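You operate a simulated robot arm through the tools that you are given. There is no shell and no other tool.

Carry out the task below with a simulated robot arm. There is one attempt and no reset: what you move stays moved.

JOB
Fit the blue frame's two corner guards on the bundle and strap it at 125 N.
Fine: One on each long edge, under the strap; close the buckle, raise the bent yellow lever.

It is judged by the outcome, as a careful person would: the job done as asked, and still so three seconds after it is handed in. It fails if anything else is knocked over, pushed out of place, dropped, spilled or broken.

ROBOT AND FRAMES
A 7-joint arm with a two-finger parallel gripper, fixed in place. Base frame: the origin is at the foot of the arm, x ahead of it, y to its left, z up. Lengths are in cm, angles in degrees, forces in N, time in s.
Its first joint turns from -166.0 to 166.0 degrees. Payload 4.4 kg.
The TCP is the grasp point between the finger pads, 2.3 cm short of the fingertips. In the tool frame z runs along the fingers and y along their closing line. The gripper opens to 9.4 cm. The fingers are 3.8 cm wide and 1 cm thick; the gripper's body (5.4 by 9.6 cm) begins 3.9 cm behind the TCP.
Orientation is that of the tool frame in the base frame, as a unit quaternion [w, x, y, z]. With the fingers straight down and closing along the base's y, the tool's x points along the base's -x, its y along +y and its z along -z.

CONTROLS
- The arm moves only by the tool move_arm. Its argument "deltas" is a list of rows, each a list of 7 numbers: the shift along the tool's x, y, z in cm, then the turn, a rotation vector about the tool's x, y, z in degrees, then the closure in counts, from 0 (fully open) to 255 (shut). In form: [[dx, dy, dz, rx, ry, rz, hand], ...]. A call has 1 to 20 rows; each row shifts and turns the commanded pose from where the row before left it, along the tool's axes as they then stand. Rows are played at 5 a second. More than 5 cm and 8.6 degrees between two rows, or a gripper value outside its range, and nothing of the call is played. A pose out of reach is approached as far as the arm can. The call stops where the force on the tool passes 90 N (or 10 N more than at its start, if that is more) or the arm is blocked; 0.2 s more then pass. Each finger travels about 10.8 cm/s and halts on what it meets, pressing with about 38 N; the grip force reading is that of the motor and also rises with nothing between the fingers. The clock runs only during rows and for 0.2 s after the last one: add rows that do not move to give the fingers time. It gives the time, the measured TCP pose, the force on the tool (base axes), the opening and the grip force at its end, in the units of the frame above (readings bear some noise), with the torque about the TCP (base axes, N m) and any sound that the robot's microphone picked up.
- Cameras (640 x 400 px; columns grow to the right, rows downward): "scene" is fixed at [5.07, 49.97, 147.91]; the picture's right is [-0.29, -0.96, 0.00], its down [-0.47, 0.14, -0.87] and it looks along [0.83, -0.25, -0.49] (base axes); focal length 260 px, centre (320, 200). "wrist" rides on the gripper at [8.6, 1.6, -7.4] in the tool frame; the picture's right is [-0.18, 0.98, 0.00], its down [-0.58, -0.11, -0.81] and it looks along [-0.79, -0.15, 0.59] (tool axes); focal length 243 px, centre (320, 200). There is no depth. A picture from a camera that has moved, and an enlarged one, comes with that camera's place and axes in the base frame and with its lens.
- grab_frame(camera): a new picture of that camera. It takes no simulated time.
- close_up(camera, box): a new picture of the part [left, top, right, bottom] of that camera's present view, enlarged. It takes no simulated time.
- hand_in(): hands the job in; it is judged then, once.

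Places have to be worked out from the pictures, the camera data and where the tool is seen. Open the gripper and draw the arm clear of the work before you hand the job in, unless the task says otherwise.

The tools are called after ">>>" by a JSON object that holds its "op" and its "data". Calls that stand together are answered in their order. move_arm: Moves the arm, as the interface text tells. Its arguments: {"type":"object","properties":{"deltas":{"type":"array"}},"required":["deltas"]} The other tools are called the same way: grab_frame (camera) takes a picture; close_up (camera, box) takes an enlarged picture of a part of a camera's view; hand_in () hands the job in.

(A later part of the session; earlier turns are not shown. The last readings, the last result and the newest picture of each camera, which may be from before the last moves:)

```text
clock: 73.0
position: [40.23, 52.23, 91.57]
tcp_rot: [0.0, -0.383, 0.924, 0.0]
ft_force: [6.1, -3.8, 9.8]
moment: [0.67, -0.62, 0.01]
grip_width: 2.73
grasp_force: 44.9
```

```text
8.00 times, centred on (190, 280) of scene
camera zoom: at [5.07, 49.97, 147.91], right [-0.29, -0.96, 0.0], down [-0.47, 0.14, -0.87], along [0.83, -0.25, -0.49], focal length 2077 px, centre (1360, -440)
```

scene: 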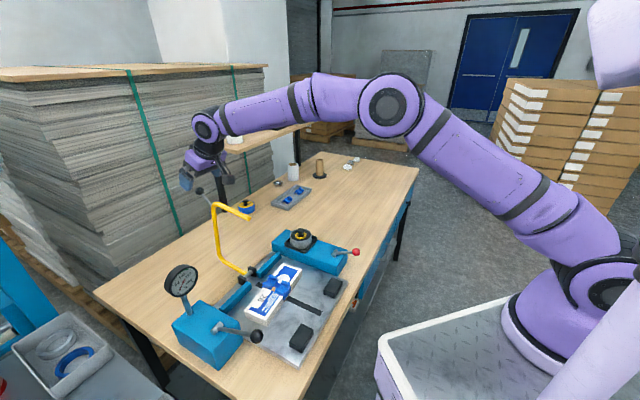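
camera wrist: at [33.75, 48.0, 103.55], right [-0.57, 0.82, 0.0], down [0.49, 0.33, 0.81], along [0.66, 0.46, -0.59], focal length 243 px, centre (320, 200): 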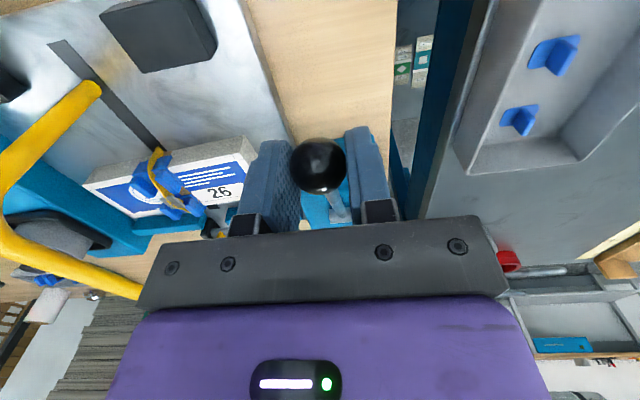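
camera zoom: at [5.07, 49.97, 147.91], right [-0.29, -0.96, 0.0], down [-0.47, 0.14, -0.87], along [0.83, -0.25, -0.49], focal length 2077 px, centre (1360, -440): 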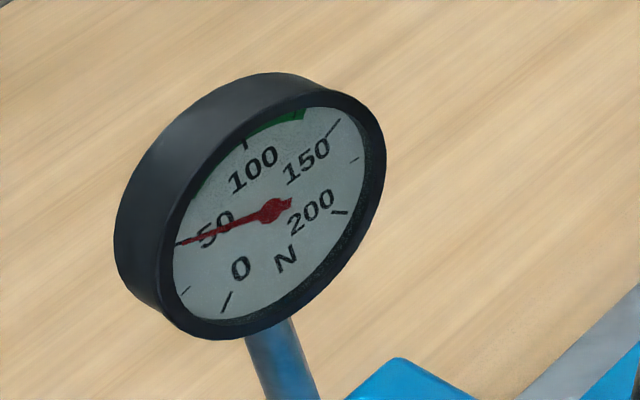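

Still 50; I'll go a little lower, as the ball may have shifted in the pads.

>>> {"op": "move_arm", "data": {"deltas": [[0.05, 0, 0.4, 0, 0, 0, 210], [0.03, 0, 0.4, 0, 0, 0, 210], [0, 0, 0, 0, 0, 0, 210], [0, 0, 0, 0, 0, 0, 210]]}}

>>> {"op": "close_up", "data": {"camera": "scene", "box": [160, 255, 220, 305]}}

>>> {"op": "grab_frame", "data": {"camera": "wrist"}}

```text
clock: 74.0
position: [40.09, 52.13, 91.01]
tcp_rot: [0.0, -0.384, 0.923, 0.0]
ft_force: [3.1, 1.2, 8.9]
moment: [0.54, -0.52, 0.02]
grip_width: 2.68
grasp_force: 45.1
```

```text
8.00 times, centred on (190, 280) of scene
camera zoom: at [5.07, 49.97, 147.91], right [-0.29, -0.96, 0.0], down [-0.47, 0.14, -0.87], along [0.83, -0.25, -0.49], focal length 2077 px, centre (1360, -440)
```

zoom: 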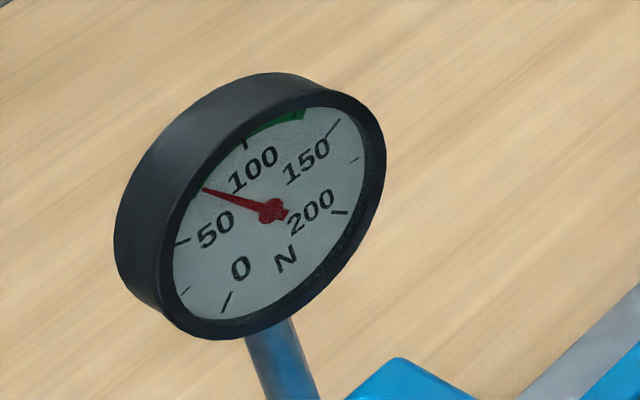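

```text
taken
camera wrist: at [32.85, 47.08, 98.4], right [-0.57, 0.82, 0.0], down [0.49, 0.33, 0.81], along [0.66, 0.46, -0.59], focal length 243 px, centre (320, 200)
```

wrist: 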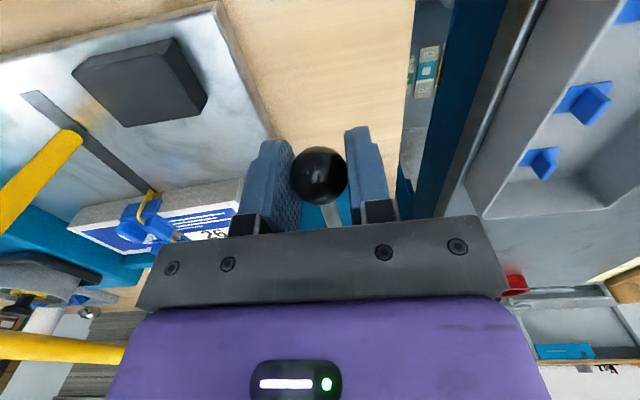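

75 N now. Fourth stroke: full rise with a pause, then down to the same depth.

>>> {"op": "move_arm", "data": {"deltas": [[-0.1, 0, -1.0, 0, 0, 0, 210], [-0.18, 0, -1.0, 0, 0, 0, 210], [-0.26, 0, -1.05, 0, 0, 0, 210], [-0.34, 0, -1.05, 0, 0, 0, 210], [-0.4, 0, -1.05, 0, 0, 0, 210], [0, 0, 0, 0, 0, 0, 210], [0, 0, 0, 0, 0, 0, 210]]}}

>>> {"op": "close_up", "data": {"camera": "scene", "box": [160, 255, 220, 305]}}

```text
clock: 75.6
position: [41.14, 53.21, 96.01]
tcp_rot: [0.0, -0.383, 0.924, 0.0]
ft_force: [-14.9, 2.9, -2.2]
moment: [-0.81, 0.86, -0.01]
grip_width: 2.76
grasp_force: 45.0
```

```text
8.00 times, centred on (190, 280) of scene
camera zoom: at [5.07, 49.97, 147.91], right [-0.29, -0.96, 0.0], down [-0.47, 0.14, -0.87], along [0.83, -0.25, -0.49], focal length 2077 px, centre (1360, -440)
```

zoom: 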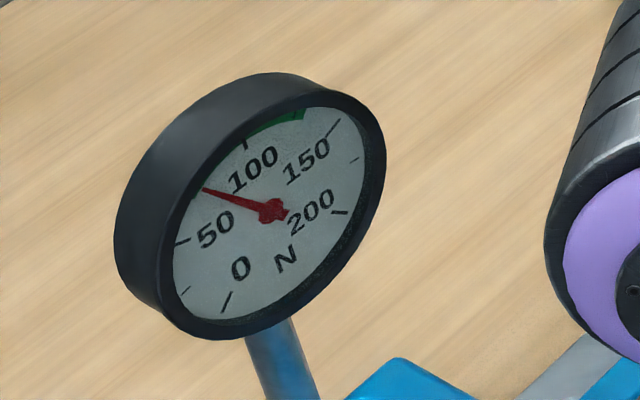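

The gauge holds at 75 at the top. Now the downstroke.

>>> {"op": "move_arm", "data": {"deltas": [[0.4, 0.04, 1.05, 0, 0, 0, 210], [0.34, 0, 1.05, 0, 0, 0, 210], [0.26, 0, 1.05, 0, 0, 0, 210], [0.18, 0, 1.0, 0, 0, 0, 210], [0.1, 0, 0.8, 0, 0, 0, 210], [0, 0, 0, 0, 0, 0, 210], [0, 0, 0, 0, 0, 0, 210]]}}

>>> {"op": "close_up", "data": {"camera": "scene", "box": [160, 255, 220, 305]}}

```text
clock: 77.2
position: [40.27, 52.34, 91.11]
tcp_rot: [0.001, -0.383, 0.924, 0.001]
ft_force: [-0.5, 7.2, 5.9]
moment: [0.35, -0.38, -0.05]
grip_width: 2.72
grasp_force: 44.6
```

```text
8.00 times, centred on (190, 280) of scene
camera zoom: at [5.07, 49.97, 147.91], right [-0.29, -0.96, 0.0], down [-0.47, 0.14, -0.87], along [0.83, -0.25, -0.49], focal length 2077 px, centre (1360, -440)
```

zoom: 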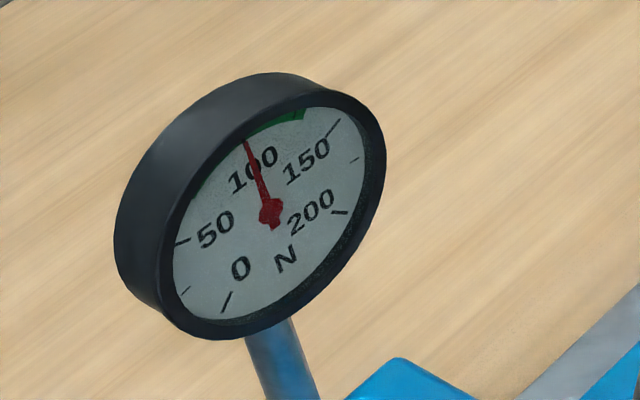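

100 N exactly on the tick. Fifth and last stroke: rise fully, then down once.

>>> {"op": "move_arm", "data": {"deltas": [[-0.1, 0, -1.0, 0, 0, 0, 210], [-0.18, 0, -1.0, 0, 0, 0, 210], [-0.26, 0, -1.0, 0, 0, 0, 210], [-0.34, 0, -1.0, 0, 0, 0, 210], [-0.4, 0, -0.95, 0, 0, 0, 210], [0, 0, 0, 0, 0, 0, 210], [0, 0, 0, 0, 0, 0, 210]]}}

>>> {"op": "close_up", "data": {"camera": "scene", "box": [160, 255, 220, 305]}}

```text
clock: 78.8
position: [41.12, 53.12, 95.98]
tcp_rot: [-0.001, -0.383, 0.924, 0.0]
ft_force: [-6.4, 1.5, -6.7]
moment: [-0.93, 0.9, -0.01]
grip_width: 2.74
grasp_force: 45.0
```

```text
8.00 times, centred on (190, 280) of scene
camera zoom: at [5.07, 49.97, 147.91], right [-0.29, -0.96, 0.0], down [-0.47, 0.14, -0.87], along [0.83, -0.25, -0.49], focal length 2077 px, centre (1360, -440)
```

zoom: 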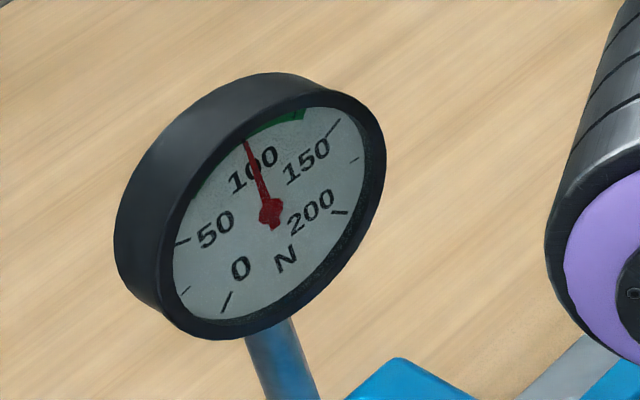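

Holding at 100. Final downstroke to reach 125.

>>> {"op": "move_arm", "data": {"deltas": [[0.4, 0.02, 1.0, 0, 0, 0, 210], [0.34, 0, 1.0, 0, 0, 0, 210], [0.26, 0, 1.0, 0, 0, 0, 210], [0.18, 0, 1.0, 0, 0, 0, 210], [0.1, 0, 0.9, 0, 0, 0, 210], [0, 0, 0, 0, 0, 0, 210], [0, 0, 0, 0, 0, 0, 210]]}}

>>> {"op": "close_up", "data": {"camera": "scene", "box": [160, 255, 220, 305]}}

```text
clock: 80.4
position: [40.27, 52.32, 91.14]
tcp_rot: [0.0, -0.383, 0.924, 0.0]
ft_force: [2.5, -0.1, 5.5]
moment: [0.26, -0.28, 0.01]
grip_width: 2.68
grasp_force: 44.7
```

```text
8.00 times, centred on (190, 280) of scene
camera zoom: at [5.07, 49.97, 147.91], right [-0.29, -0.96, 0.0], down [-0.47, 0.14, -0.87], along [0.83, -0.25, -0.49], focal length 2077 px, centre (1360, -440)
```

zoom: 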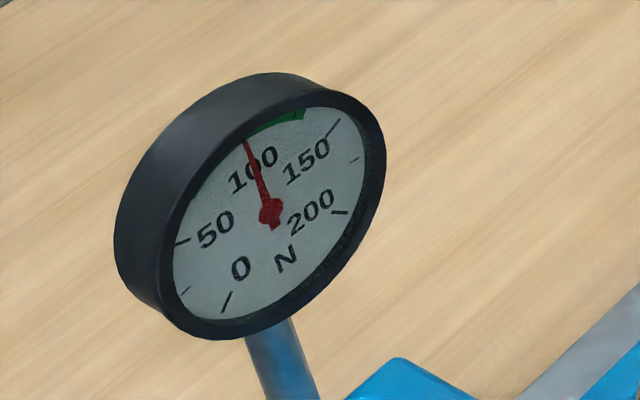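

Still 100 — just short of the click. I'll go 0.3 cm lower and look again.

>>> {"op": "move_arm", "data": {"deltas": [[0.02, 0, 0.3, 0, 0, 0, 210], [0, 0, 0, 0, 0, 0, 210], [0, 0, 0, 0, 0, 0, 210]]}}

>>> {"op": "close_up", "data": {"camera": "scene", "box": [160, 255, 220, 305]}}

```text
clock: 81.2
position: [40.25, 52.28, 90.86]
tcp_rot: [0.0, -0.382, 0.924, 0.0]
ft_force: [3.0, -3.6, 10.6]
moment: [0.71, -0.75, 0.0]
grip_width: 2.7
grasp_force: 45.6
```

```text
8.00 times, centred on (190, 280) of scene
camera zoom: at [5.07, 49.97, 147.91], right [-0.29, -0.96, 0.0], down [-0.47, 0.14, -0.87], along [0.83, -0.25, -0.49], focal length 2077 px, centre (1360, -440)
```

zoom: 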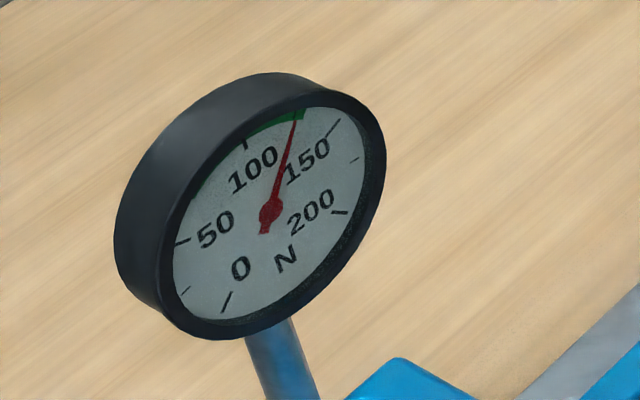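

125 N — the needle is on the mark between 100 and 150. The lever is at the bottom (un-armed), so this is the safe place to let go; I'll open and rise clear without moving it.

>>> {"op": "move_arm", "data": {"deltas": [[0, 0, 0, 0, 0, 0, 190], [0, 0, 0, 0, 0, 0, 160], [0, 0, 0, 0, 0, 0, 100], [0, 0, 0, 0, 0, 0, 0], [0, 0, 0, 0, 0, 0, 0], [0, 0, -2, 0, 0, 0, 0], [0, 0, -4, 0, 0, 0, 0], [0, 0, -4, 0, 0, 0, 0], [0, 0, -4, 0, 0, 0, 0], [0, 0, 0, 0, 0, 0, 0]]}}

>>> {"op": "grab_frame", "data": {"camera": "scene"}}

>>> {"op": "close_up", "data": {"camera": "scene", "box": [155, 240, 315, 360]}}

>>> {"op": "close_up", "data": {"camera": "scene", "box": [262, 268, 302, 300]}}

```text
clock: 83.4
position: [40.31, 52.12, 104.98]
tcp_rot: [0.0, -0.383, 0.924, 0.0]
ft_force: [-0.9, -1.1, 0.0]
moment: [0.0, -0.03, 0.02]
grip_width: 9.42
grasp_force: 0.0
```

```text
taken
```

scene: 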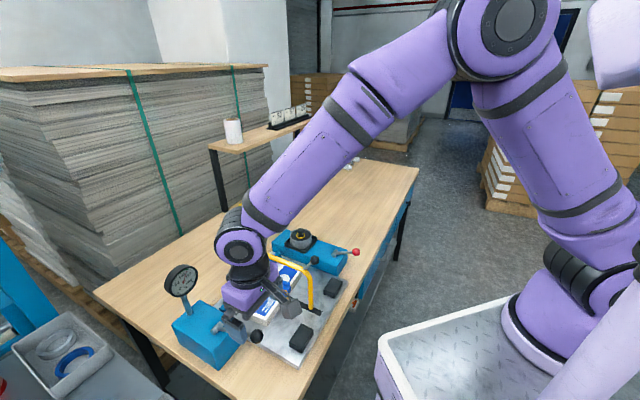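

```text
3.33 times, centred on (235, 300) of scene
camera zoom: at [5.07, 49.97, 147.91], right [-0.29, -0.96, 0.0], down [-0.47, 0.14, -0.87], along [0.83, -0.25, -0.49], focal length 866 px, centre (603, -133)
```

zoom: 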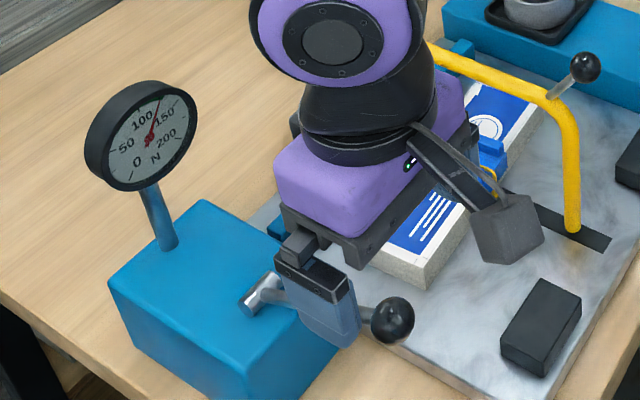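

```text
12.50 times, centred on (282, 284) of scene
camera zoom: at [5.07, 49.97, 147.91], right [-0.29, -0.96, 0.0], down [-0.47, 0.14, -0.87], along [0.83, -0.25, -0.49], focal length 3246 px, centre (795, -850)
```

zoom: 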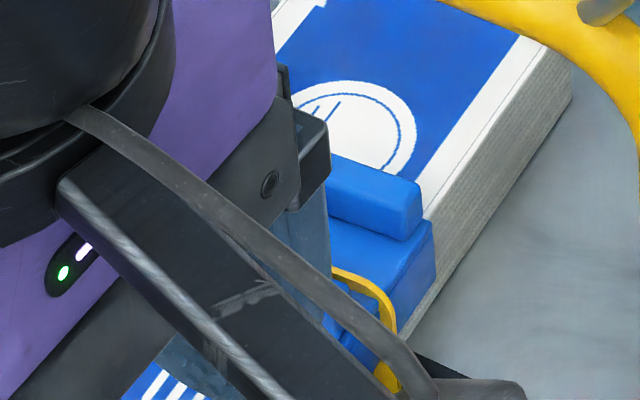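

The tension lever sprang back to rest and the gauge holds 125. I'll move the arm away to the right to see the strap and buckle under tension.

>>> {"op": "move_arm", "data": {"deltas": [[1.65, -4.03, -1.5, 0, 0, 0, 0], [1.65, -4.03, -1.5, 0, 0, 0, 0], [1.65, -4.03, -1.0, 0, 0, 0, 0], [1.65, -4.03, -1.0, 0, 0, 0, 0], [1.65, -4.03, -1.0, 0, 0, 0, 0], [1.65, -4.03, -0.5, 0, 0, 0, 0], [1.65, -4.03, -0.5, 0, 0, 0, 0], [0, 0, 0, 0, 0, 0, 0], [0, 0, 0, 0, 0, 0, 0]]}}

>>> {"op": "close_up", "data": {"camera": "scene", "box": [160, 220, 360, 370]}}

>>> {"op": "close_up", "data": {"camera": "scene", "box": [262, 268, 302, 300]}}

>>> {"op": "grab_frame", "data": {"camera": "wrist"}}

```text
clock: 85.4
position: [52.13, 24.24, 112.02]
tcp_rot: [-0.001, -0.383, 0.924, 0.0]
ft_force: [-0.1, -0.2, 0.2]
moment: [-0.01, -0.01, 0.0]
grip_width: 9.4
grasp_force: 0.0
```

```text
2.67 times, centred on (260, 295) of scene
camera zoom: at [5.07, 49.97, 147.91], right [-0.29, -0.96, 0.0], down [-0.47, 0.14, -0.87], along [0.83, -0.25, -0.49], focal length 692 px, centre (480, -53)
```

zoom: 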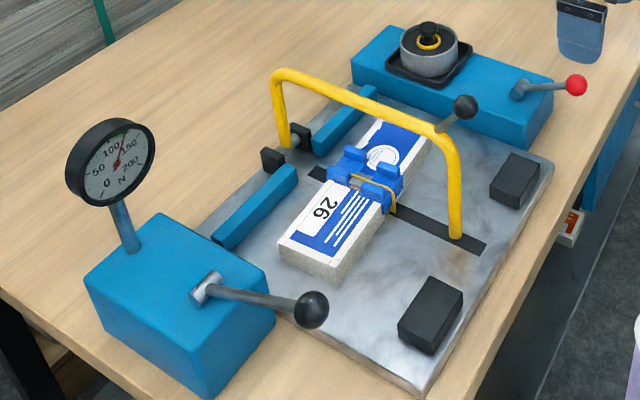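

```text
12.50 times, centred on (282, 284) of scene
camera zoom: at [5.07, 49.97, 147.91], right [-0.29, -0.96, 0.0], down [-0.47, 0.14, -0.87], along [0.83, -0.25, -0.49], focal length 3246 px, centre (795, -850)
```

zoom: 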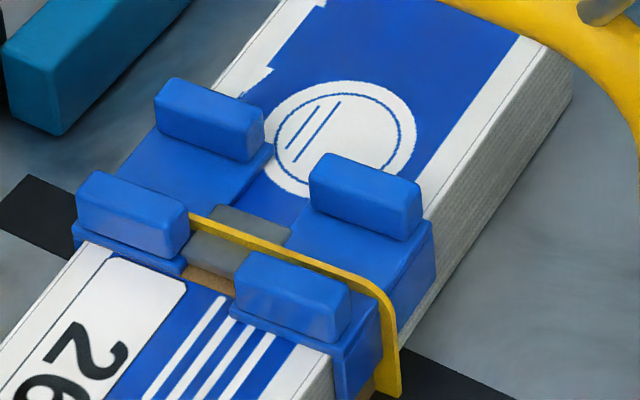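

```text
taken
camera wrist: at [44.75, 19.21, 119.4], right [-0.57, 0.82, 0.0], down [0.49, 0.33, 0.81], along [0.66, 0.46, -0.59], focal length 243 px, centre (320, 200)
```

wrist: 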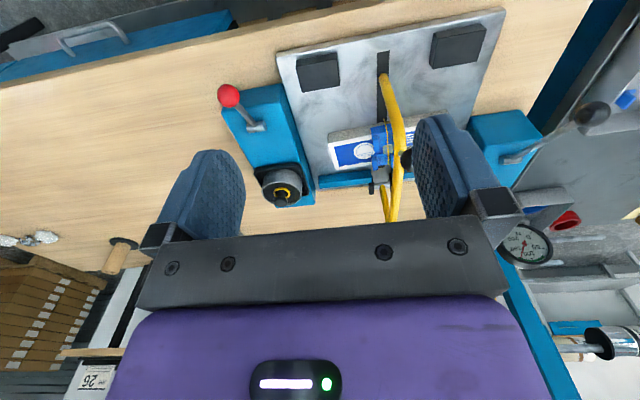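

The strap is now taut within both guards' channels and the buckle lies flat. The remaining control of the frame is the red-ball lever on the reel box, built just like the tension lever, so it should be the one that closes the buckle. I'll look closer.

>>> {"op": "close_up", "data": {"camera": "wrist", "box": [200, 60, 340, 220]}}

>>> {"op": "close_up", "data": {"camera": "scene", "box": [310, 220, 370, 270]}}

>>> {"op": "close_up", "data": {"camera": "wrist", "box": [340, 100, 420, 200]}}

>>> {"op": "close_up", "data": {"camera": "scene", "box": [160, 255, 220, 305]}}

```text
2.50 times, centred on (270, 140) of wrist
camera zoom: at [44.75, 19.21, 119.4], right [-0.57, 0.82, 0.0], down [0.49, 0.33, 0.81], along [0.66, 0.46, -0.59], focal length 606 px, centre (445, 350)
```

zoom: 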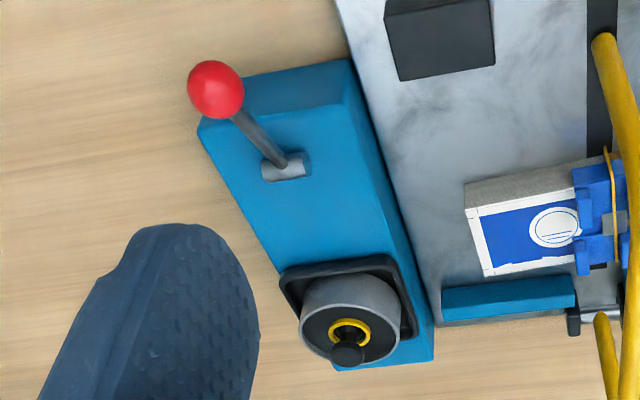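

```text
8.00 times, centred on (340, 245) of scene
camera zoom: at [5.07, 49.97, 147.91], right [-0.29, -0.96, 0.0], down [-0.47, 0.14, -0.87], along [0.83, -0.25, -0.49], focal length 2077 px, centre (160, -160)
```

zoom: 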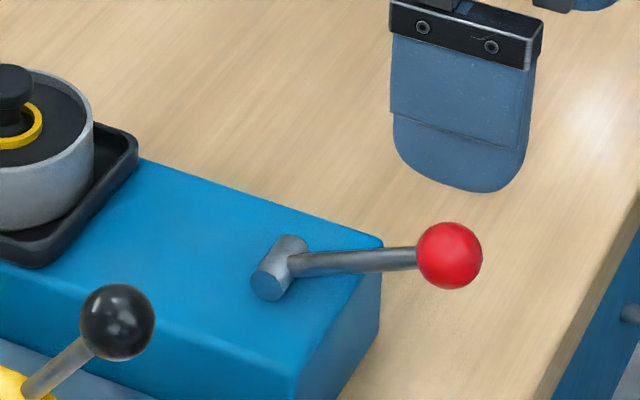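

```text
4.00 times, centred on (380, 150) of wrist
camera zoom: at [44.75, 19.21, 119.4], right [-0.57, 0.82, 0.0], down [0.49, 0.33, 0.81], along [0.66, 0.46, -0.59], focal length 970 px, centre (80, 400)
```

zoom: 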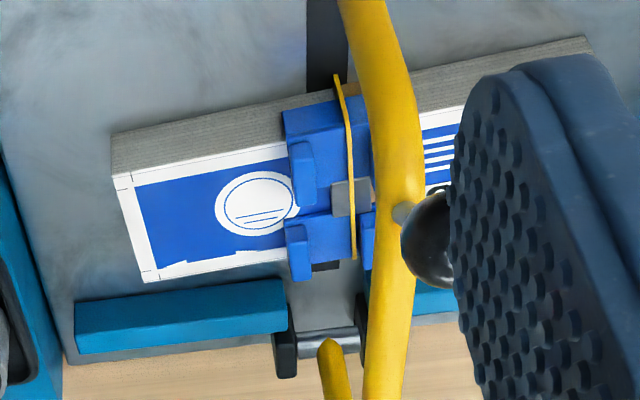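

```text
8.00 times, centred on (190, 280) of scene
camera zoom: at [5.07, 49.97, 147.91], right [-0.29, -0.96, 0.0], down [-0.47, 0.14, -0.87], along [0.83, -0.25, -0.49], focal length 2077 px, centre (1360, -440)
```

zoom: 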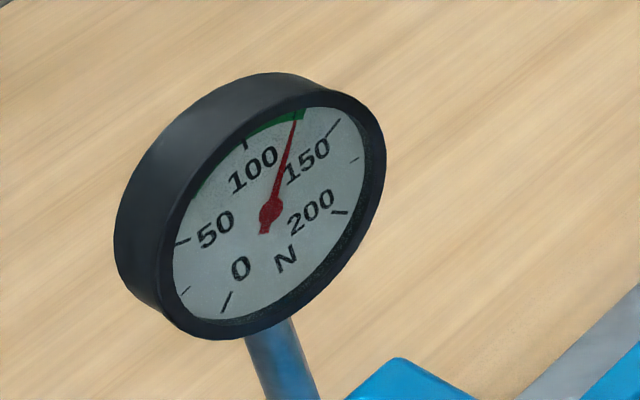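

Red ball at about (65.3, 19.2, 90.8), pivot at (70.8, 24.5, 86.9): same push-down geometry. The gauge holds 125. I'll move above the red ball.

>>> {"op": "move_arm", "data": {"deltas": [[-1.16, -2.58, 2.0, 0, 0, 0, 0], [-1.16, -2.58, 2.8, 0, 0, 0, 0], [-1.16, -2.58, 3.0, 0, 0, 0, 0], [-1.16, -2.58, 3.1, 0, 0, 0, 0], [-1.16, -2.58, 3.1, 0, 0, 0, 0], [0, 0, 0, 0, 0, 0, 0], [0, 0, 0, 0, 0, 0, 0]]}}

>>> {"op": "grab_frame", "data": {"camera": "wrist"}}

>>> {"op": "close_up", "data": {"camera": "scene", "box": [300, 190, 400, 290]}}

```text
clock: 87.0
position: [65.27, 19.15, 97.68]
tcp_rot: [0.0, -0.384, 0.924, -0.001]
ft_force: [0.4, 0.2, -0.1]
moment: [-0.04, -0.01, 0.01]
grip_width: 9.39
grasp_force: 0.0
```

```text
taken
camera wrist: at [58.0, 14.11, 105.14], right [-0.57, 0.82, 0.0], down [0.49, 0.33, 0.81], along [0.67, 0.46, -0.59], focal length 243 px, centre (320, 200)
```

wrist: 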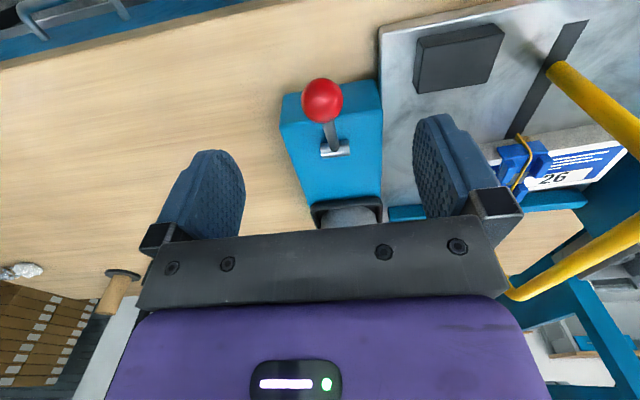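

```text
4.00 times, centred on (350, 240) of scene
camera zoom: at [5.07, 49.97, 147.91], right [-0.29, -0.96, 0.0], down [-0.47, 0.14, -0.87], along [0.83, -0.25, -0.49], focal length 1039 px, centre (200, 40)
```

zoom: 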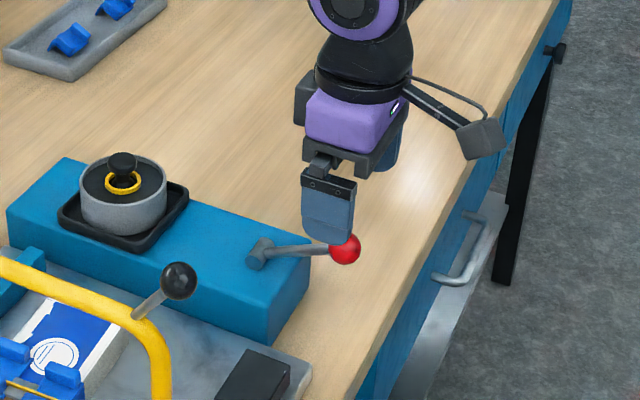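

The red ball is centred below the fingers. I'll descend and grip it.

>>> {"op": "move_arm", "data": {"deltas": [[-0.03, -0.03, 3.4, 0, 0, 0, 0], [-0.03, -0.02, 3.4, 0, 0, 0, 0], [0, 0, 0, 0, 0, 0, 60], [0, 0, 0, 0, 0, 0, 120], [0, 0, 0, 0, 0, 0, 150], [0, 0, 0, 0, 0, 0, 170], [0, 0, 0, 0, 0, 0, 190], [0, 0, 0, 0, 0, 0, 215], [0, 0, 0, 0, 0, 0, 215]]}}

>>> {"op": "close_up", "data": {"camera": "scene", "box": [300, 190, 400, 290]}}

>>> {"op": "grab_frame", "data": {"camera": "wrist"}}

```text
clock: 89.0
position: [65.21, 19.25, 90.68]
tcp_rot: [0.0, -0.384, 0.923, 0.0]
ft_force: [-7.8, 8.0, -2.2]
moment: [-0.02, 0.1, 0.02]
grip_width: 2.72
grasp_force: 45.1
```

```text
4.00 times, centred on (350, 240) of scene
camera zoom: at [5.07, 49.97, 147.91], right [-0.29, -0.96, 0.0], down [-0.47, 0.14, -0.87], along [0.83, -0.25, -0.49], focal length 1039 px, centre (200, 40)
```

zoom: 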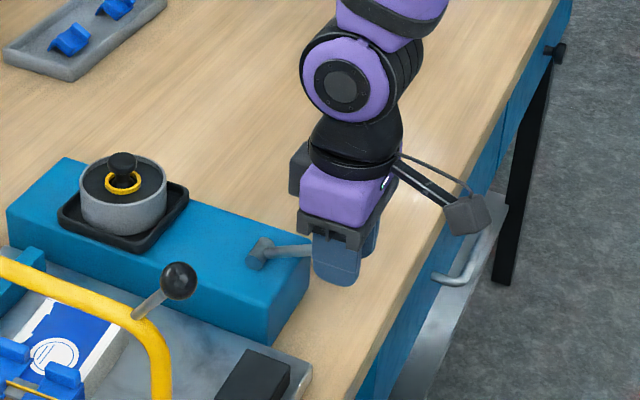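

```text
taken
camera wrist: at [58.0, 14.24, 98.32], right [-0.57, 0.82, 0.0], down [0.49, 0.34, 0.81], along [0.66, 0.46, -0.59], focal length 243 px, centre (320, 200)
```

wrist: 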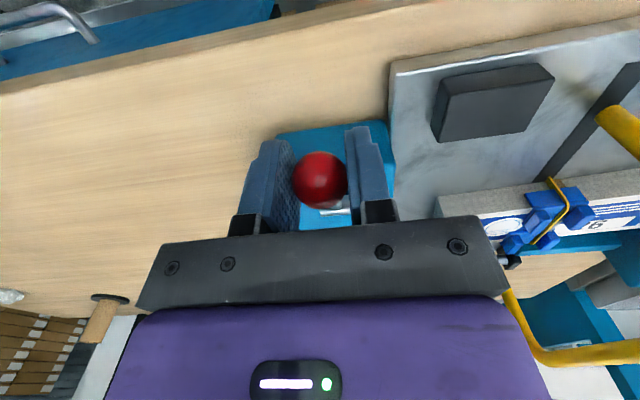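

Gripped on the red ball. I'll push it down about 10° and check the gauge and buckle.

>>> {"op": "move_arm", "data": {"deltas": [[0.31, 0.08, 0.72, 0, 0, 0, 215], [0.24, 0, 0.7, 0, 0, 0, 215], [0, 0, 0, 0, 0, 0, 215], [0, 0, 0, 0, 0, 0, 215]]}}

>>> {"op": "close_up", "data": {"camera": "scene", "box": [160, 255, 220, 305]}}

>>> {"op": "close_up", "data": {"camera": "scene", "box": [262, 268, 302, 300]}}

```text
clock: 90.0
position: [65.01, 19.02, 89.65]
tcp_rot: [0.001, -0.383, 0.924, 0.0]
ft_force: [10.5, 14.1, 12.5]
moment: [0.78, -0.78, -0.02]
grip_width: 2.69
grasp_force: 44.9
```

```text
8.00 times, centred on (190, 280) of scene
camera zoom: at [5.07, 49.97, 147.91], right [-0.29, -0.96, 0.0], down [-0.47, 0.14, -0.87], along [0.83, -0.25, -0.49], focal length 2077 px, centre (1360, -440)
```

zoom: 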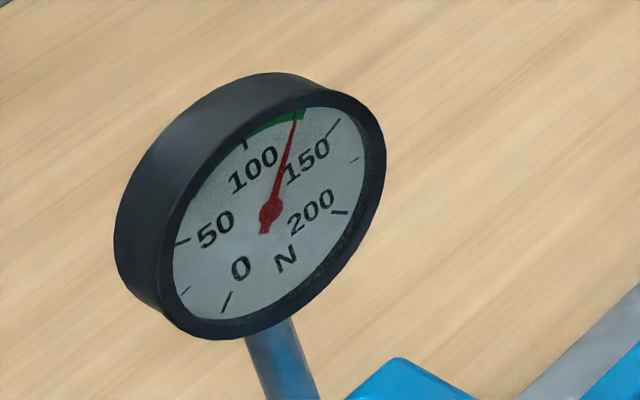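

```text
12.50 times, centred on (282, 284) of scene
camera zoom: at [5.07, 49.97, 147.91], right [-0.29, -0.96, 0.0], down [-0.47, 0.14, -0.87], along [0.83, -0.25, -0.49], focal length 3246 px, centre (795, -850)
```

zoom: 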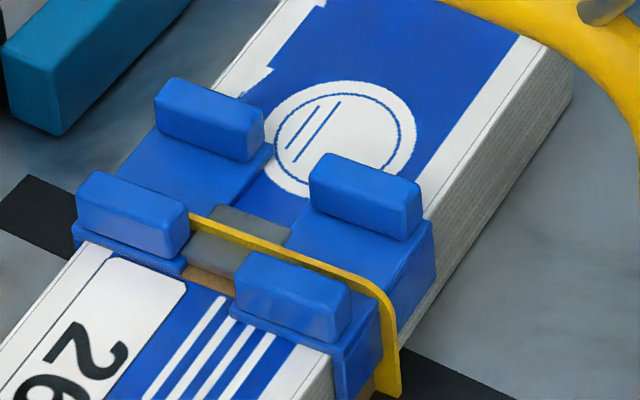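

No change yet; tension holds. I'll continue the push down.

>>> {"op": "move_arm", "data": {"deltas": [[0.18, 0, 0.7, 0, 0, 0, 215], [0.12, 0, 0.7, 0, 0, 0, 215], [0, 0, 0, 0, 0, 0, 215], [0, 0, 0, 0, 0, 0, 215]]}}

>>> {"op": "close_up", "data": {"camera": "scene", "box": [160, 255, 220, 305]}}

>>> {"op": "close_up", "data": {"camera": "scene", "box": [262, 268, 302, 300]}}

```text
clock: 91.0
position: [64.56, 18.66, 88.2]
tcp_rot: [0.0, -0.383, 0.924, 0.0]
ft_force: [-0.2, 11.4, 12.2]
moment: [0.48, -0.53, 0.06]
grip_width: 2.7
grasp_force: 45.1
```

```text
8.00 times, centred on (190, 280) of scene
camera zoom: at [5.07, 49.97, 147.91], right [-0.29, -0.96, 0.0], down [-0.47, 0.14, -0.87], along [0.83, -0.25, -0.49], focal length 2077 px, centre (1360, -440)
```

zoom: 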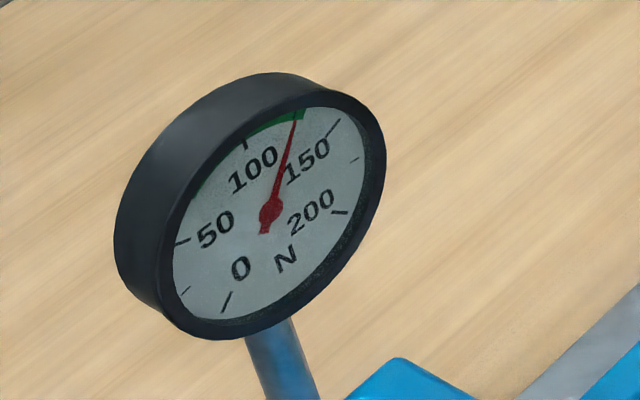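

```text
12.50 times, centred on (282, 284) of scene
camera zoom: at [5.07, 49.97, 147.91], right [-0.29, -0.96, 0.0], down [-0.47, 0.14, -0.87], along [0.83, -0.25, -0.49], focal length 3246 px, centre (795, -850)
```

zoom: 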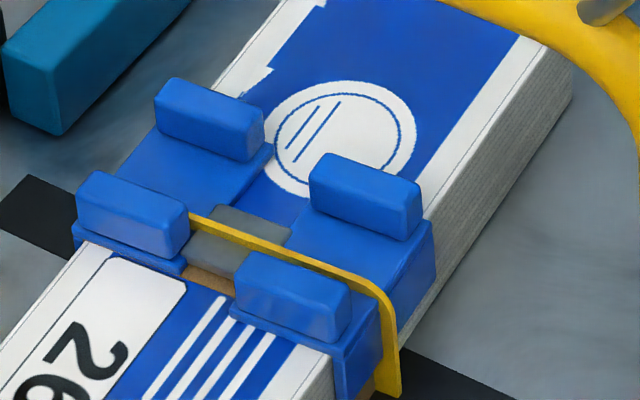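

Still unchanged at z≈88.2. A bit further down.

>>> {"op": "move_arm", "data": {"deltas": [[0.06, 0, 0.5, 0, 0, 0, 215], [0.03, 0, 0.4, 0, 0, 0, 215], [0, 0, 0, 0, 0, 0, 215], [0, 0, 0, 0, 0, 0, 215]]}}

>>> {"op": "close_up", "data": {"camera": "scene", "box": [160, 255, 220, 305]}}

>>> {"op": "close_up", "data": {"camera": "scene", "box": [262, 268, 302, 300]}}

```text
clock: 92.0
position: [64.54, 18.6, 87.42]
tcp_rot: [0.001, -0.383, 0.924, 0.0]
ft_force: [-9.6, 8.5, 17.6]
moment: [0.7, -0.7, 0.05]
grip_width: 2.71
grasp_force: 44.9
```

```text
8.00 times, centred on (190, 280) of scene
camera zoom: at [5.07, 49.97, 147.91], right [-0.29, -0.96, 0.0], down [-0.47, 0.14, -0.87], along [0.83, -0.25, -0.49], focal length 2077 px, centre (1360, -440)
```

zoom: 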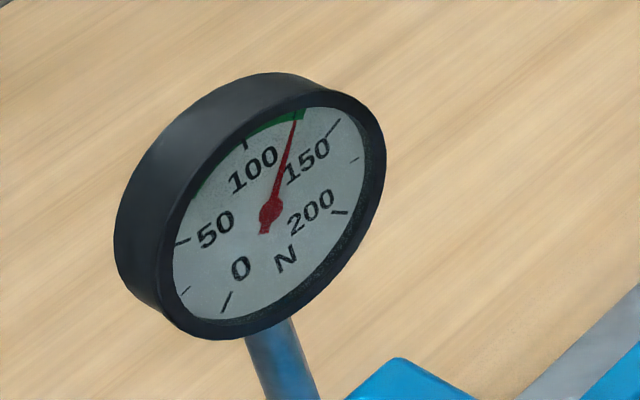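

```text
12.50 times, centred on (282, 284) of scene
camera zoom: at [5.07, 49.97, 147.91], right [-0.29, -0.96, 0.0], down [-0.47, 0.14, -0.87], along [0.83, -0.25, -0.49], focal length 3246 px, centre (795, -850)
```

zoom: 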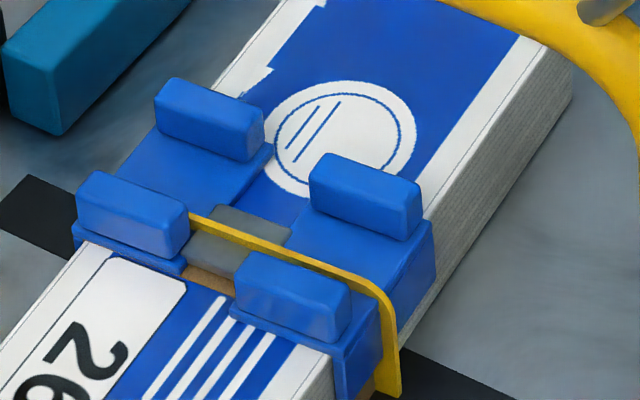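

No change yet; force is only 18 N, so there's still travel. I'll continue carefully.

>>> {"op": "move_arm", "data": {"deltas": [[0, 0.05, 0.4, 0, 0, 0, 215], [-0.03, 0, 0.4, 0, 0, 0, 215], [0, 0, 0, 0, 0, 0, 215], [0, 0, 0, 0, 0, 0, 215]]}}

>>> {"op": "close_up", "data": {"camera": "scene", "box": [262, 268, 302, 300]}}

>>> {"op": "close_up", "data": {"camera": "scene", "box": [310, 220, 370, 280]}}

>>> {"op": "close_up", "data": {"camera": "scene", "box": [160, 255, 220, 305]}}

```text
clock: 93.0
position: [64.57, 18.48, 86.51]
tcp_rot: [0.0, -0.383, 0.924, -0.001]
ft_force: [-4.6, 2.9, 16.8]
moment: [0.53, -0.56, -0.01]
grip_width: 2.7
grasp_force: 45.5
```

```text
12.50 times, centred on (282, 284) of scene
camera zoom: at [5.07, 49.97, 147.91], right [-0.29, -0.96, 0.0], down [-0.47, 0.14, -0.87], along [0.83, -0.25, -0.49], focal length 3246 px, centre (795, -850)
```

zoom: 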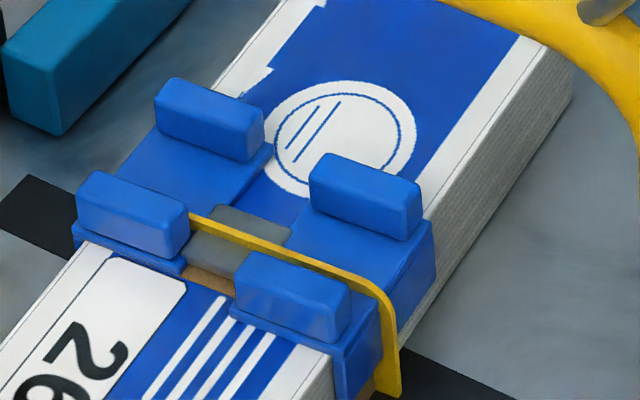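

```text
6.67 times, centred on (340, 250) of scene
camera zoom: at [5.07, 49.97, 147.91], right [-0.29, -0.96, 0.0], down [-0.47, 0.14, -0.87], along [0.83, -0.25, -0.49], focal length 1731 px, centre (187, -133)
```

zoom: 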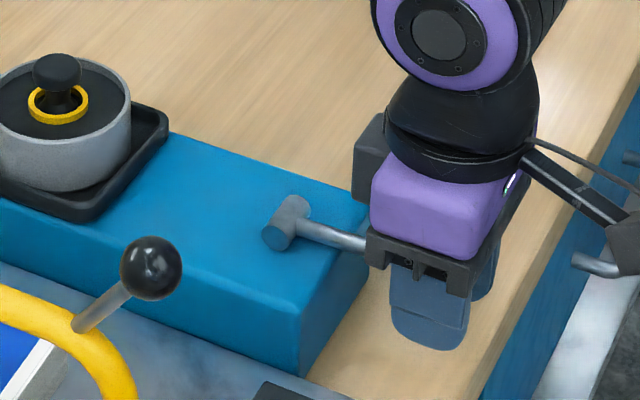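

```text
8.00 times, centred on (190, 280) of scene
camera zoom: at [5.07, 49.97, 147.91], right [-0.29, -0.96, 0.0], down [-0.47, 0.14, -0.87], along [0.83, -0.25, -0.49], focal length 2077 px, centre (1360, -440)
```

zoom: 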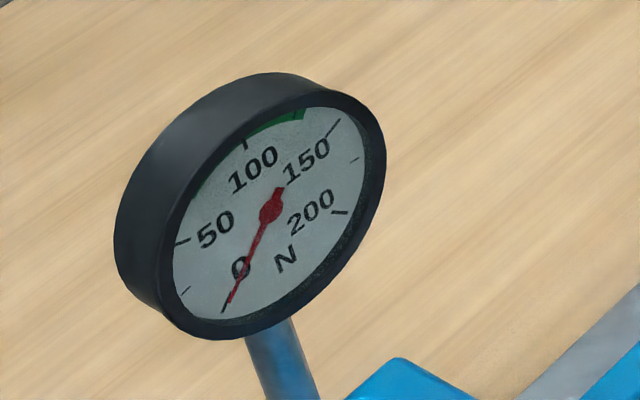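

The gauge dropped to 0 while the strap still looks taut. Either the buckle has closed and taken the load off the tensioner, or the tension was released; I'll let go of the red lever and inspect the buckle closely.

>>> {"op": "move_arm", "data": {"deltas": [[0, 0, 0, 0, 0, 0, 195], [0, 0, 0, 0, 0, 0, 160], [0, 0, 0, 0, 0, 0, 100], [0, 0, 0, 0, 0, 0, 0], [0, 0, 0, 0, 0, 0, 0], [0, 0, -2, 0, 0, 0, 0], [0, 0, -4, 0, 0, 0, 0], [0, 0, -4, 0, 0, 0, 0], [0, 0, -4, 0, 0, 0, 0], [0, 0, -4, 0, 0, 0, 0], [0, 0, 0, 0, 0, 0, 0]]}}

>>> {"op": "close_up", "data": {"camera": "scene", "box": [160, 220, 370, 370]}}

>>> {"op": "close_up", "data": {"camera": "scene", "box": [266, 272, 296, 296]}}

>>> {"op": "close_up", "data": {"camera": "scene", "box": [160, 255, 220, 305]}}

```text
clock: 95.4
position: [64.61, 18.4, 104.65]
tcp_rot: [-0.001, -0.383, 0.924, 0.001]
ft_force: [1.1, -0.1, 0.2]
moment: [0.0, 0.0, 0.0]
grip_width: 9.41
grasp_force: 0.0
```

```text
2.67 times, centred on (265, 295) of scene
camera zoom: at [5.07, 49.97, 147.91], right [-0.29, -0.96, 0.0], down [-0.47, 0.14, -0.87], along [0.83, -0.25, -0.49], focal length 692 px, centre (467, -53)
```

zoom: 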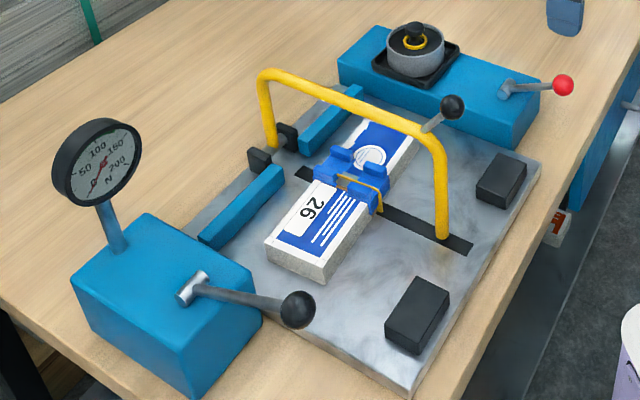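

```text
16.00 times, centred on (281, 284) of scene
camera zoom: at [5.07, 49.97, 147.91], right [-0.29, -0.96, 0.0], down [-0.47, 0.14, -0.87], along [0.83, -0.25, -0.49], focal length 4154 px, centre (944, -1144)
```

zoom: 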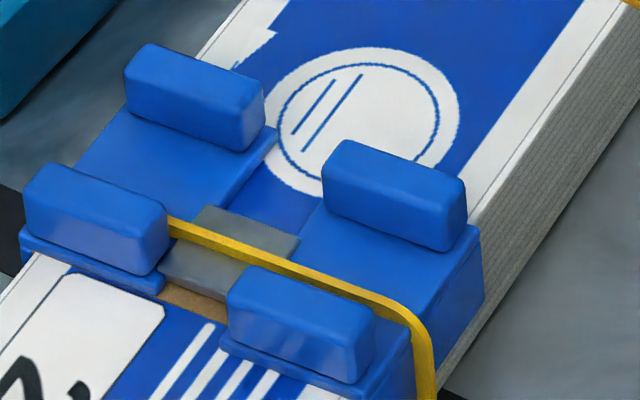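

```text
8.00 times, centred on (190, 280) of scene
camera zoom: at [5.07, 49.97, 147.91], right [-0.29, -0.96, 0.0], down [-0.47, 0.14, -0.87], along [0.83, -0.25, -0.49], focal length 2077 px, centre (1360, -440)
```

zoom: 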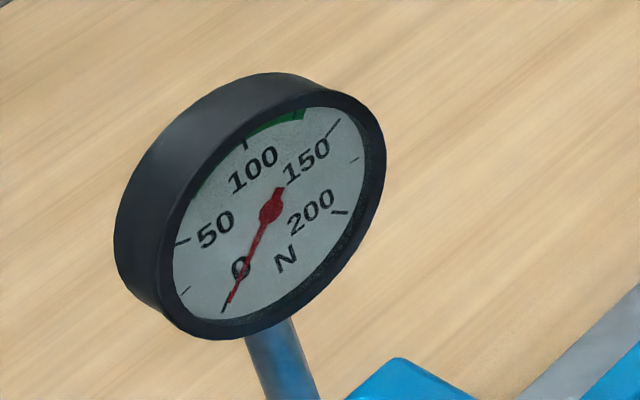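

The red lever sprang back; strap remains tight with the gauge at 0, consistent with a closed buckle holding the load. To be sure, I'll take the same wrist view as before for comparison, and one from closer.

>>> {"op": "move_arm", "data": {"deltas": [[1.0, 2.58, -1.5, 0, 0, 0, 0], [1.1, 2.58, -1.5, 0, 0, 0, 0], [1.2, 2.58, -1.5, 0, 0, 0, 0], [1.2, 2.58, -1.5, 0, 0, 0, 0], [0.5, 2.5, -1.4, 0, 0, 0, 0], [0, 0, 0, 0, 0, 0, 0], [0, 0, 0, 0, 0, 0, 0]]}}

>>> {"op": "grab_frame", "data": {"camera": "wrist"}}

>>> {"op": "close_up", "data": {"camera": "wrist", "box": [340, 100, 420, 200]}}

>>> {"op": "close_up", "data": {"camera": "wrist", "box": [360, 110, 400, 160]}}

```text
clock: 97.0
position: [51.83, 24.0, 111.73]
tcp_rot: [-0.001, -0.384, 0.923, 0.0]
ft_force: [0.4, 0.3, -0.2]
moment: [-0.01, 0.02, 0.0]
grip_width: 9.4
grasp_force: 0.2
```

```text
taken
camera wrist: at [44.56, 18.98, 119.34], right [-0.57, 0.82, 0.0], down [0.49, 0.33, 0.81], along [0.66, 0.46, -0.59], focal length 243 px, centre (320, 200)
```

wrist: 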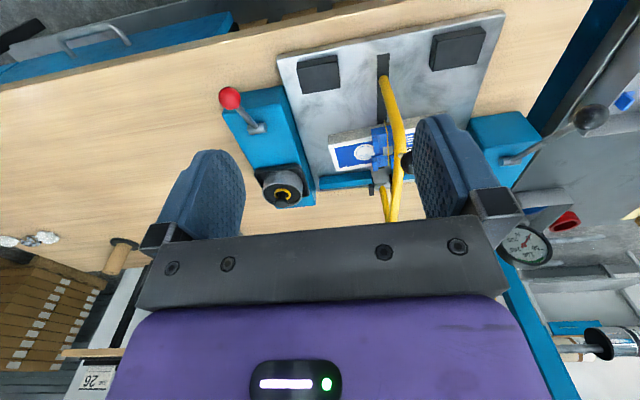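

```text
4.00 times, centred on (380, 150) of wrist
camera zoom: at [44.56, 18.98, 119.34], right [-0.57, 0.82, 0.0], down [0.49, 0.33, 0.81], along [0.66, 0.46, -0.59], focal length 970 px, centre (80, 400)
```

zoom: 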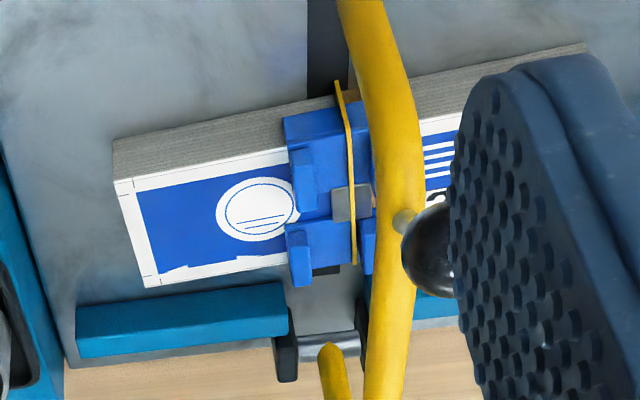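

```text
8.00 times, centred on (380, 135) of wrist
camera zoom: at [44.56, 18.98, 119.34], right [-0.57, 0.82, 0.0], down [0.49, 0.33, 0.81], along [0.66, 0.46, -0.59], focal length 1941 px, centre (-160, 720)
```

zoom: 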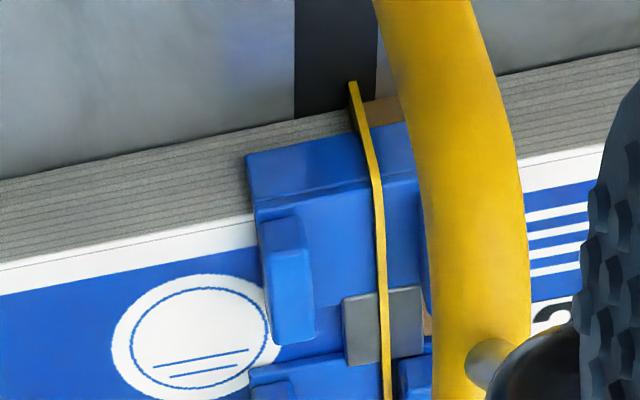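

The buckle and strap look unchanged and taut, so the load is held by the closed buckle. I'll now return to the yellow lever's knob (near (53.2, 36.3, 102)) to raise it carefully, watching that the strap stays.

>>> {"op": "move_arm", "data": {"deltas": [[-3.06, 3.73, 0.3, 0, 0, 0, 0], [-3.06, 3.73, 0.3, 0, 0, 0, 0], [0, 0, 0, 0, -7.5, 0, 0], [0, 0, 0, 0, -7.5, 0, 0], [0, 0, 0, 0, -7.5, 0, 0], [0, 0, 0, 0, -7.5, 0, 0], [1.6, 0, 2.77, 0, 0, 0, 0], [0, 0, 0, 0, 0, 0, 0], [0, 0, 0, 0, 0, 0, 0]]}}

>>> {"op": "grab_frame", "data": {"camera": "wrist"}}

>>> {"op": "close_up", "data": {"camera": "scene", "box": [230, 190, 370, 330]}}

```text
clock: 99.0
position: [51.17, 33.78, 107.95]
tcp_rot: [0.239, -0.369, 0.893, 0.099]
ft_force: [0.0, 0.0, -0.5]
moment: [-0.01, 0.0, -0.02]
grip_width: 9.44
grasp_force: 0.1
```

```text
taken
camera wrist: at [41.99, 26.88, 110.21], right [-0.58, 0.81, 0.09], down [0.15, -0.01, 0.99], along [0.8, 0.59, -0.12], focal length 243 px, centre (320, 200)
```

wrist: 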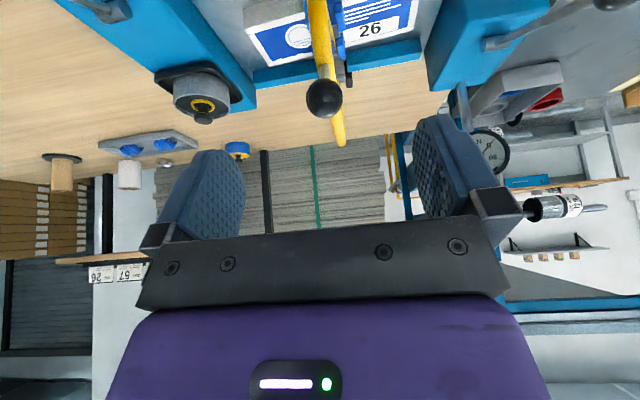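

```text
2.86 times, centred on (300, 260) of scene
camera zoom: at [5.07, 49.97, 147.91], right [-0.29, -0.96, 0.0], down [-0.47, 0.14, -0.87], along [0.83, -0.25, -0.49], focal length 742 px, centre (377, 29)
```

zoom: 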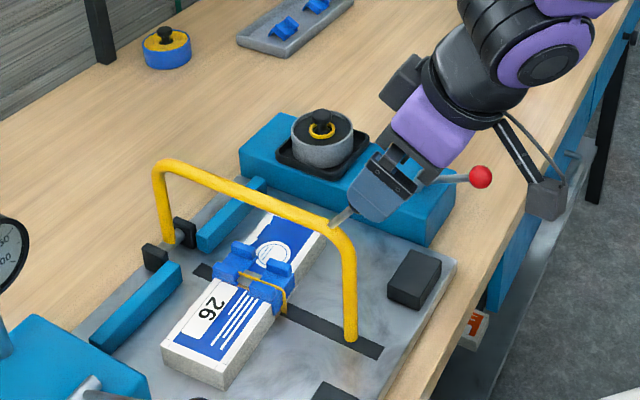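

The knob is 6.9 cm ahead, about 0.3 cm to the side. I'll advance and grip it.

>>> {"op": "move_arm", "data": {"deltas": [[0.07, 0.15, 3.4, 0, 0, 0, 0], [0.07, 0.13, 3.4, 0, 0, 0, 0], [0, 0, 0, 0, 0, 0, 60], [0, 0, 0, 0, 0, 0, 130], [0, 0, 0, 0, 0, 0, 165], [0, 0, 0, 0, 0, 0, 180], [0, 0, 0, 0, 0, 0, 195], [0, 0, 0, 0, 0, 0, 230], [0, 0, 0, 0, 0, 0, 230]]}}

>>> {"op": "grab_frame", "data": {"camera": "wrist"}}

```text
clock: 101.0
position: [53.23, 36.25, 102.17]
tcp_rot: [0.239, -0.37, 0.892, 0.1]
ft_force: [-2.8, 3.1, -2.1]
moment: [-0.04, 0.06, 0.03]
grip_width: 2.42
grasp_force: 45.3
```

```text
taken
camera wrist: at [44.1, 29.34, 104.32], right [-0.58, 0.81, 0.09], down [0.15, -0.01, 0.99], along [0.8, 0.59, -0.12], focal length 243 px, centre (320, 200)
```

wrist: 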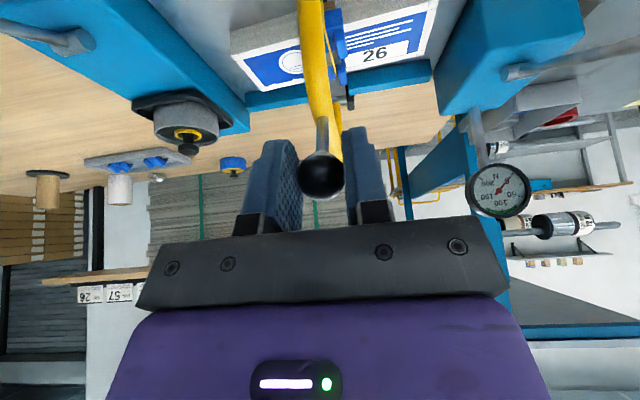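

Gripped. I'll raise the lever about 10° along its arc and check that the strap stays on the bundle.

>>> {"op": "move_arm", "data": {"deltas": [[-2.484, 0, -1.002, 0, 0, 0, 230], [-2.548, 0, -0.873, 0, 0, 0, 230], [0, 0, 0, 0, 0, 0, 230], [0, 0, 0, 0, 0, 0, 230]]}}

>>> {"op": "close_up", "data": {"camera": "scene", "box": [230, 220, 350, 320]}}

>>> {"op": "close_up", "data": {"camera": "scene", "box": [160, 255, 220, 305]}}

```text
clock: 102.0
position: [55.58, 38.57, 106.28]
tcp_rot: [0.239, -0.37, 0.893, 0.098]
ft_force: [-7.9, 9.1, -3.7]
moment: [-0.49, 0.56, 0.04]
grip_width: 2.41
grasp_force: 44.8
```

```text
4.00 times, centred on (290, 270) of scene
camera zoom: at [5.07, 49.97, 147.91], right [-0.29, -0.96, 0.0], down [-0.47, 0.14, -0.87], along [0.83, -0.25, -0.49], focal length 1039 px, centre (440, -80)
```

zoom: 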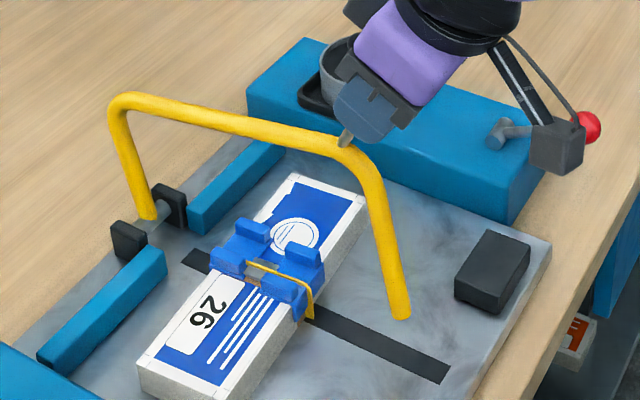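

```text
8.00 times, centred on (190, 280) of scene
camera zoom: at [5.07, 49.97, 147.91], right [-0.29, -0.96, 0.0], down [-0.47, 0.14, -0.87], along [0.83, -0.25, -0.49], focal length 2077 px, centre (1360, -440)
```

zoom: 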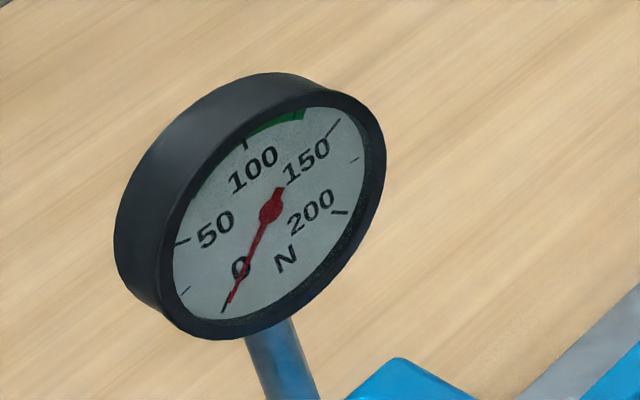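

The strap stays in place. Continuing to raise past the angle where it first appeared.

>>> {"op": "move_arm", "data": {"deltas": [[-2.624, 0.06, -0.644, 0, 0, 0, 230], [-2.655, 0.03, -0.419, 0, 0, 0, 230], [-2.69, 0, -0.179, 0, 0, 0, 230], [0, 0, 0, 0, 0, 0, 230]]}}

>>> {"op": "close_up", "data": {"camera": "scene", "box": [230, 200, 350, 320]}}

```text
clock: 103.0
position: [60.01, 42.99, 111.41]
tcp_rot: [0.239, -0.369, 0.893, 0.099]
ft_force: [-5.2, -7.6, 8.7]
moment: [-0.6, 0.56, -0.03]
grip_width: 2.42
grasp_force: 45.4
```

```text
3.33 times, centred on (290, 260) of scene
camera zoom: at [5.07, 49.97, 147.91], right [-0.29, -0.96, 0.0], down [-0.47, 0.14, -0.87], along [0.83, -0.25, -0.49], focal length 866 px, centre (420, 0)
```

zoom: 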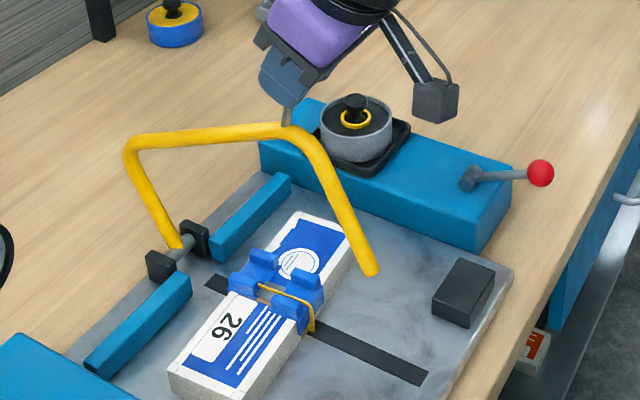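

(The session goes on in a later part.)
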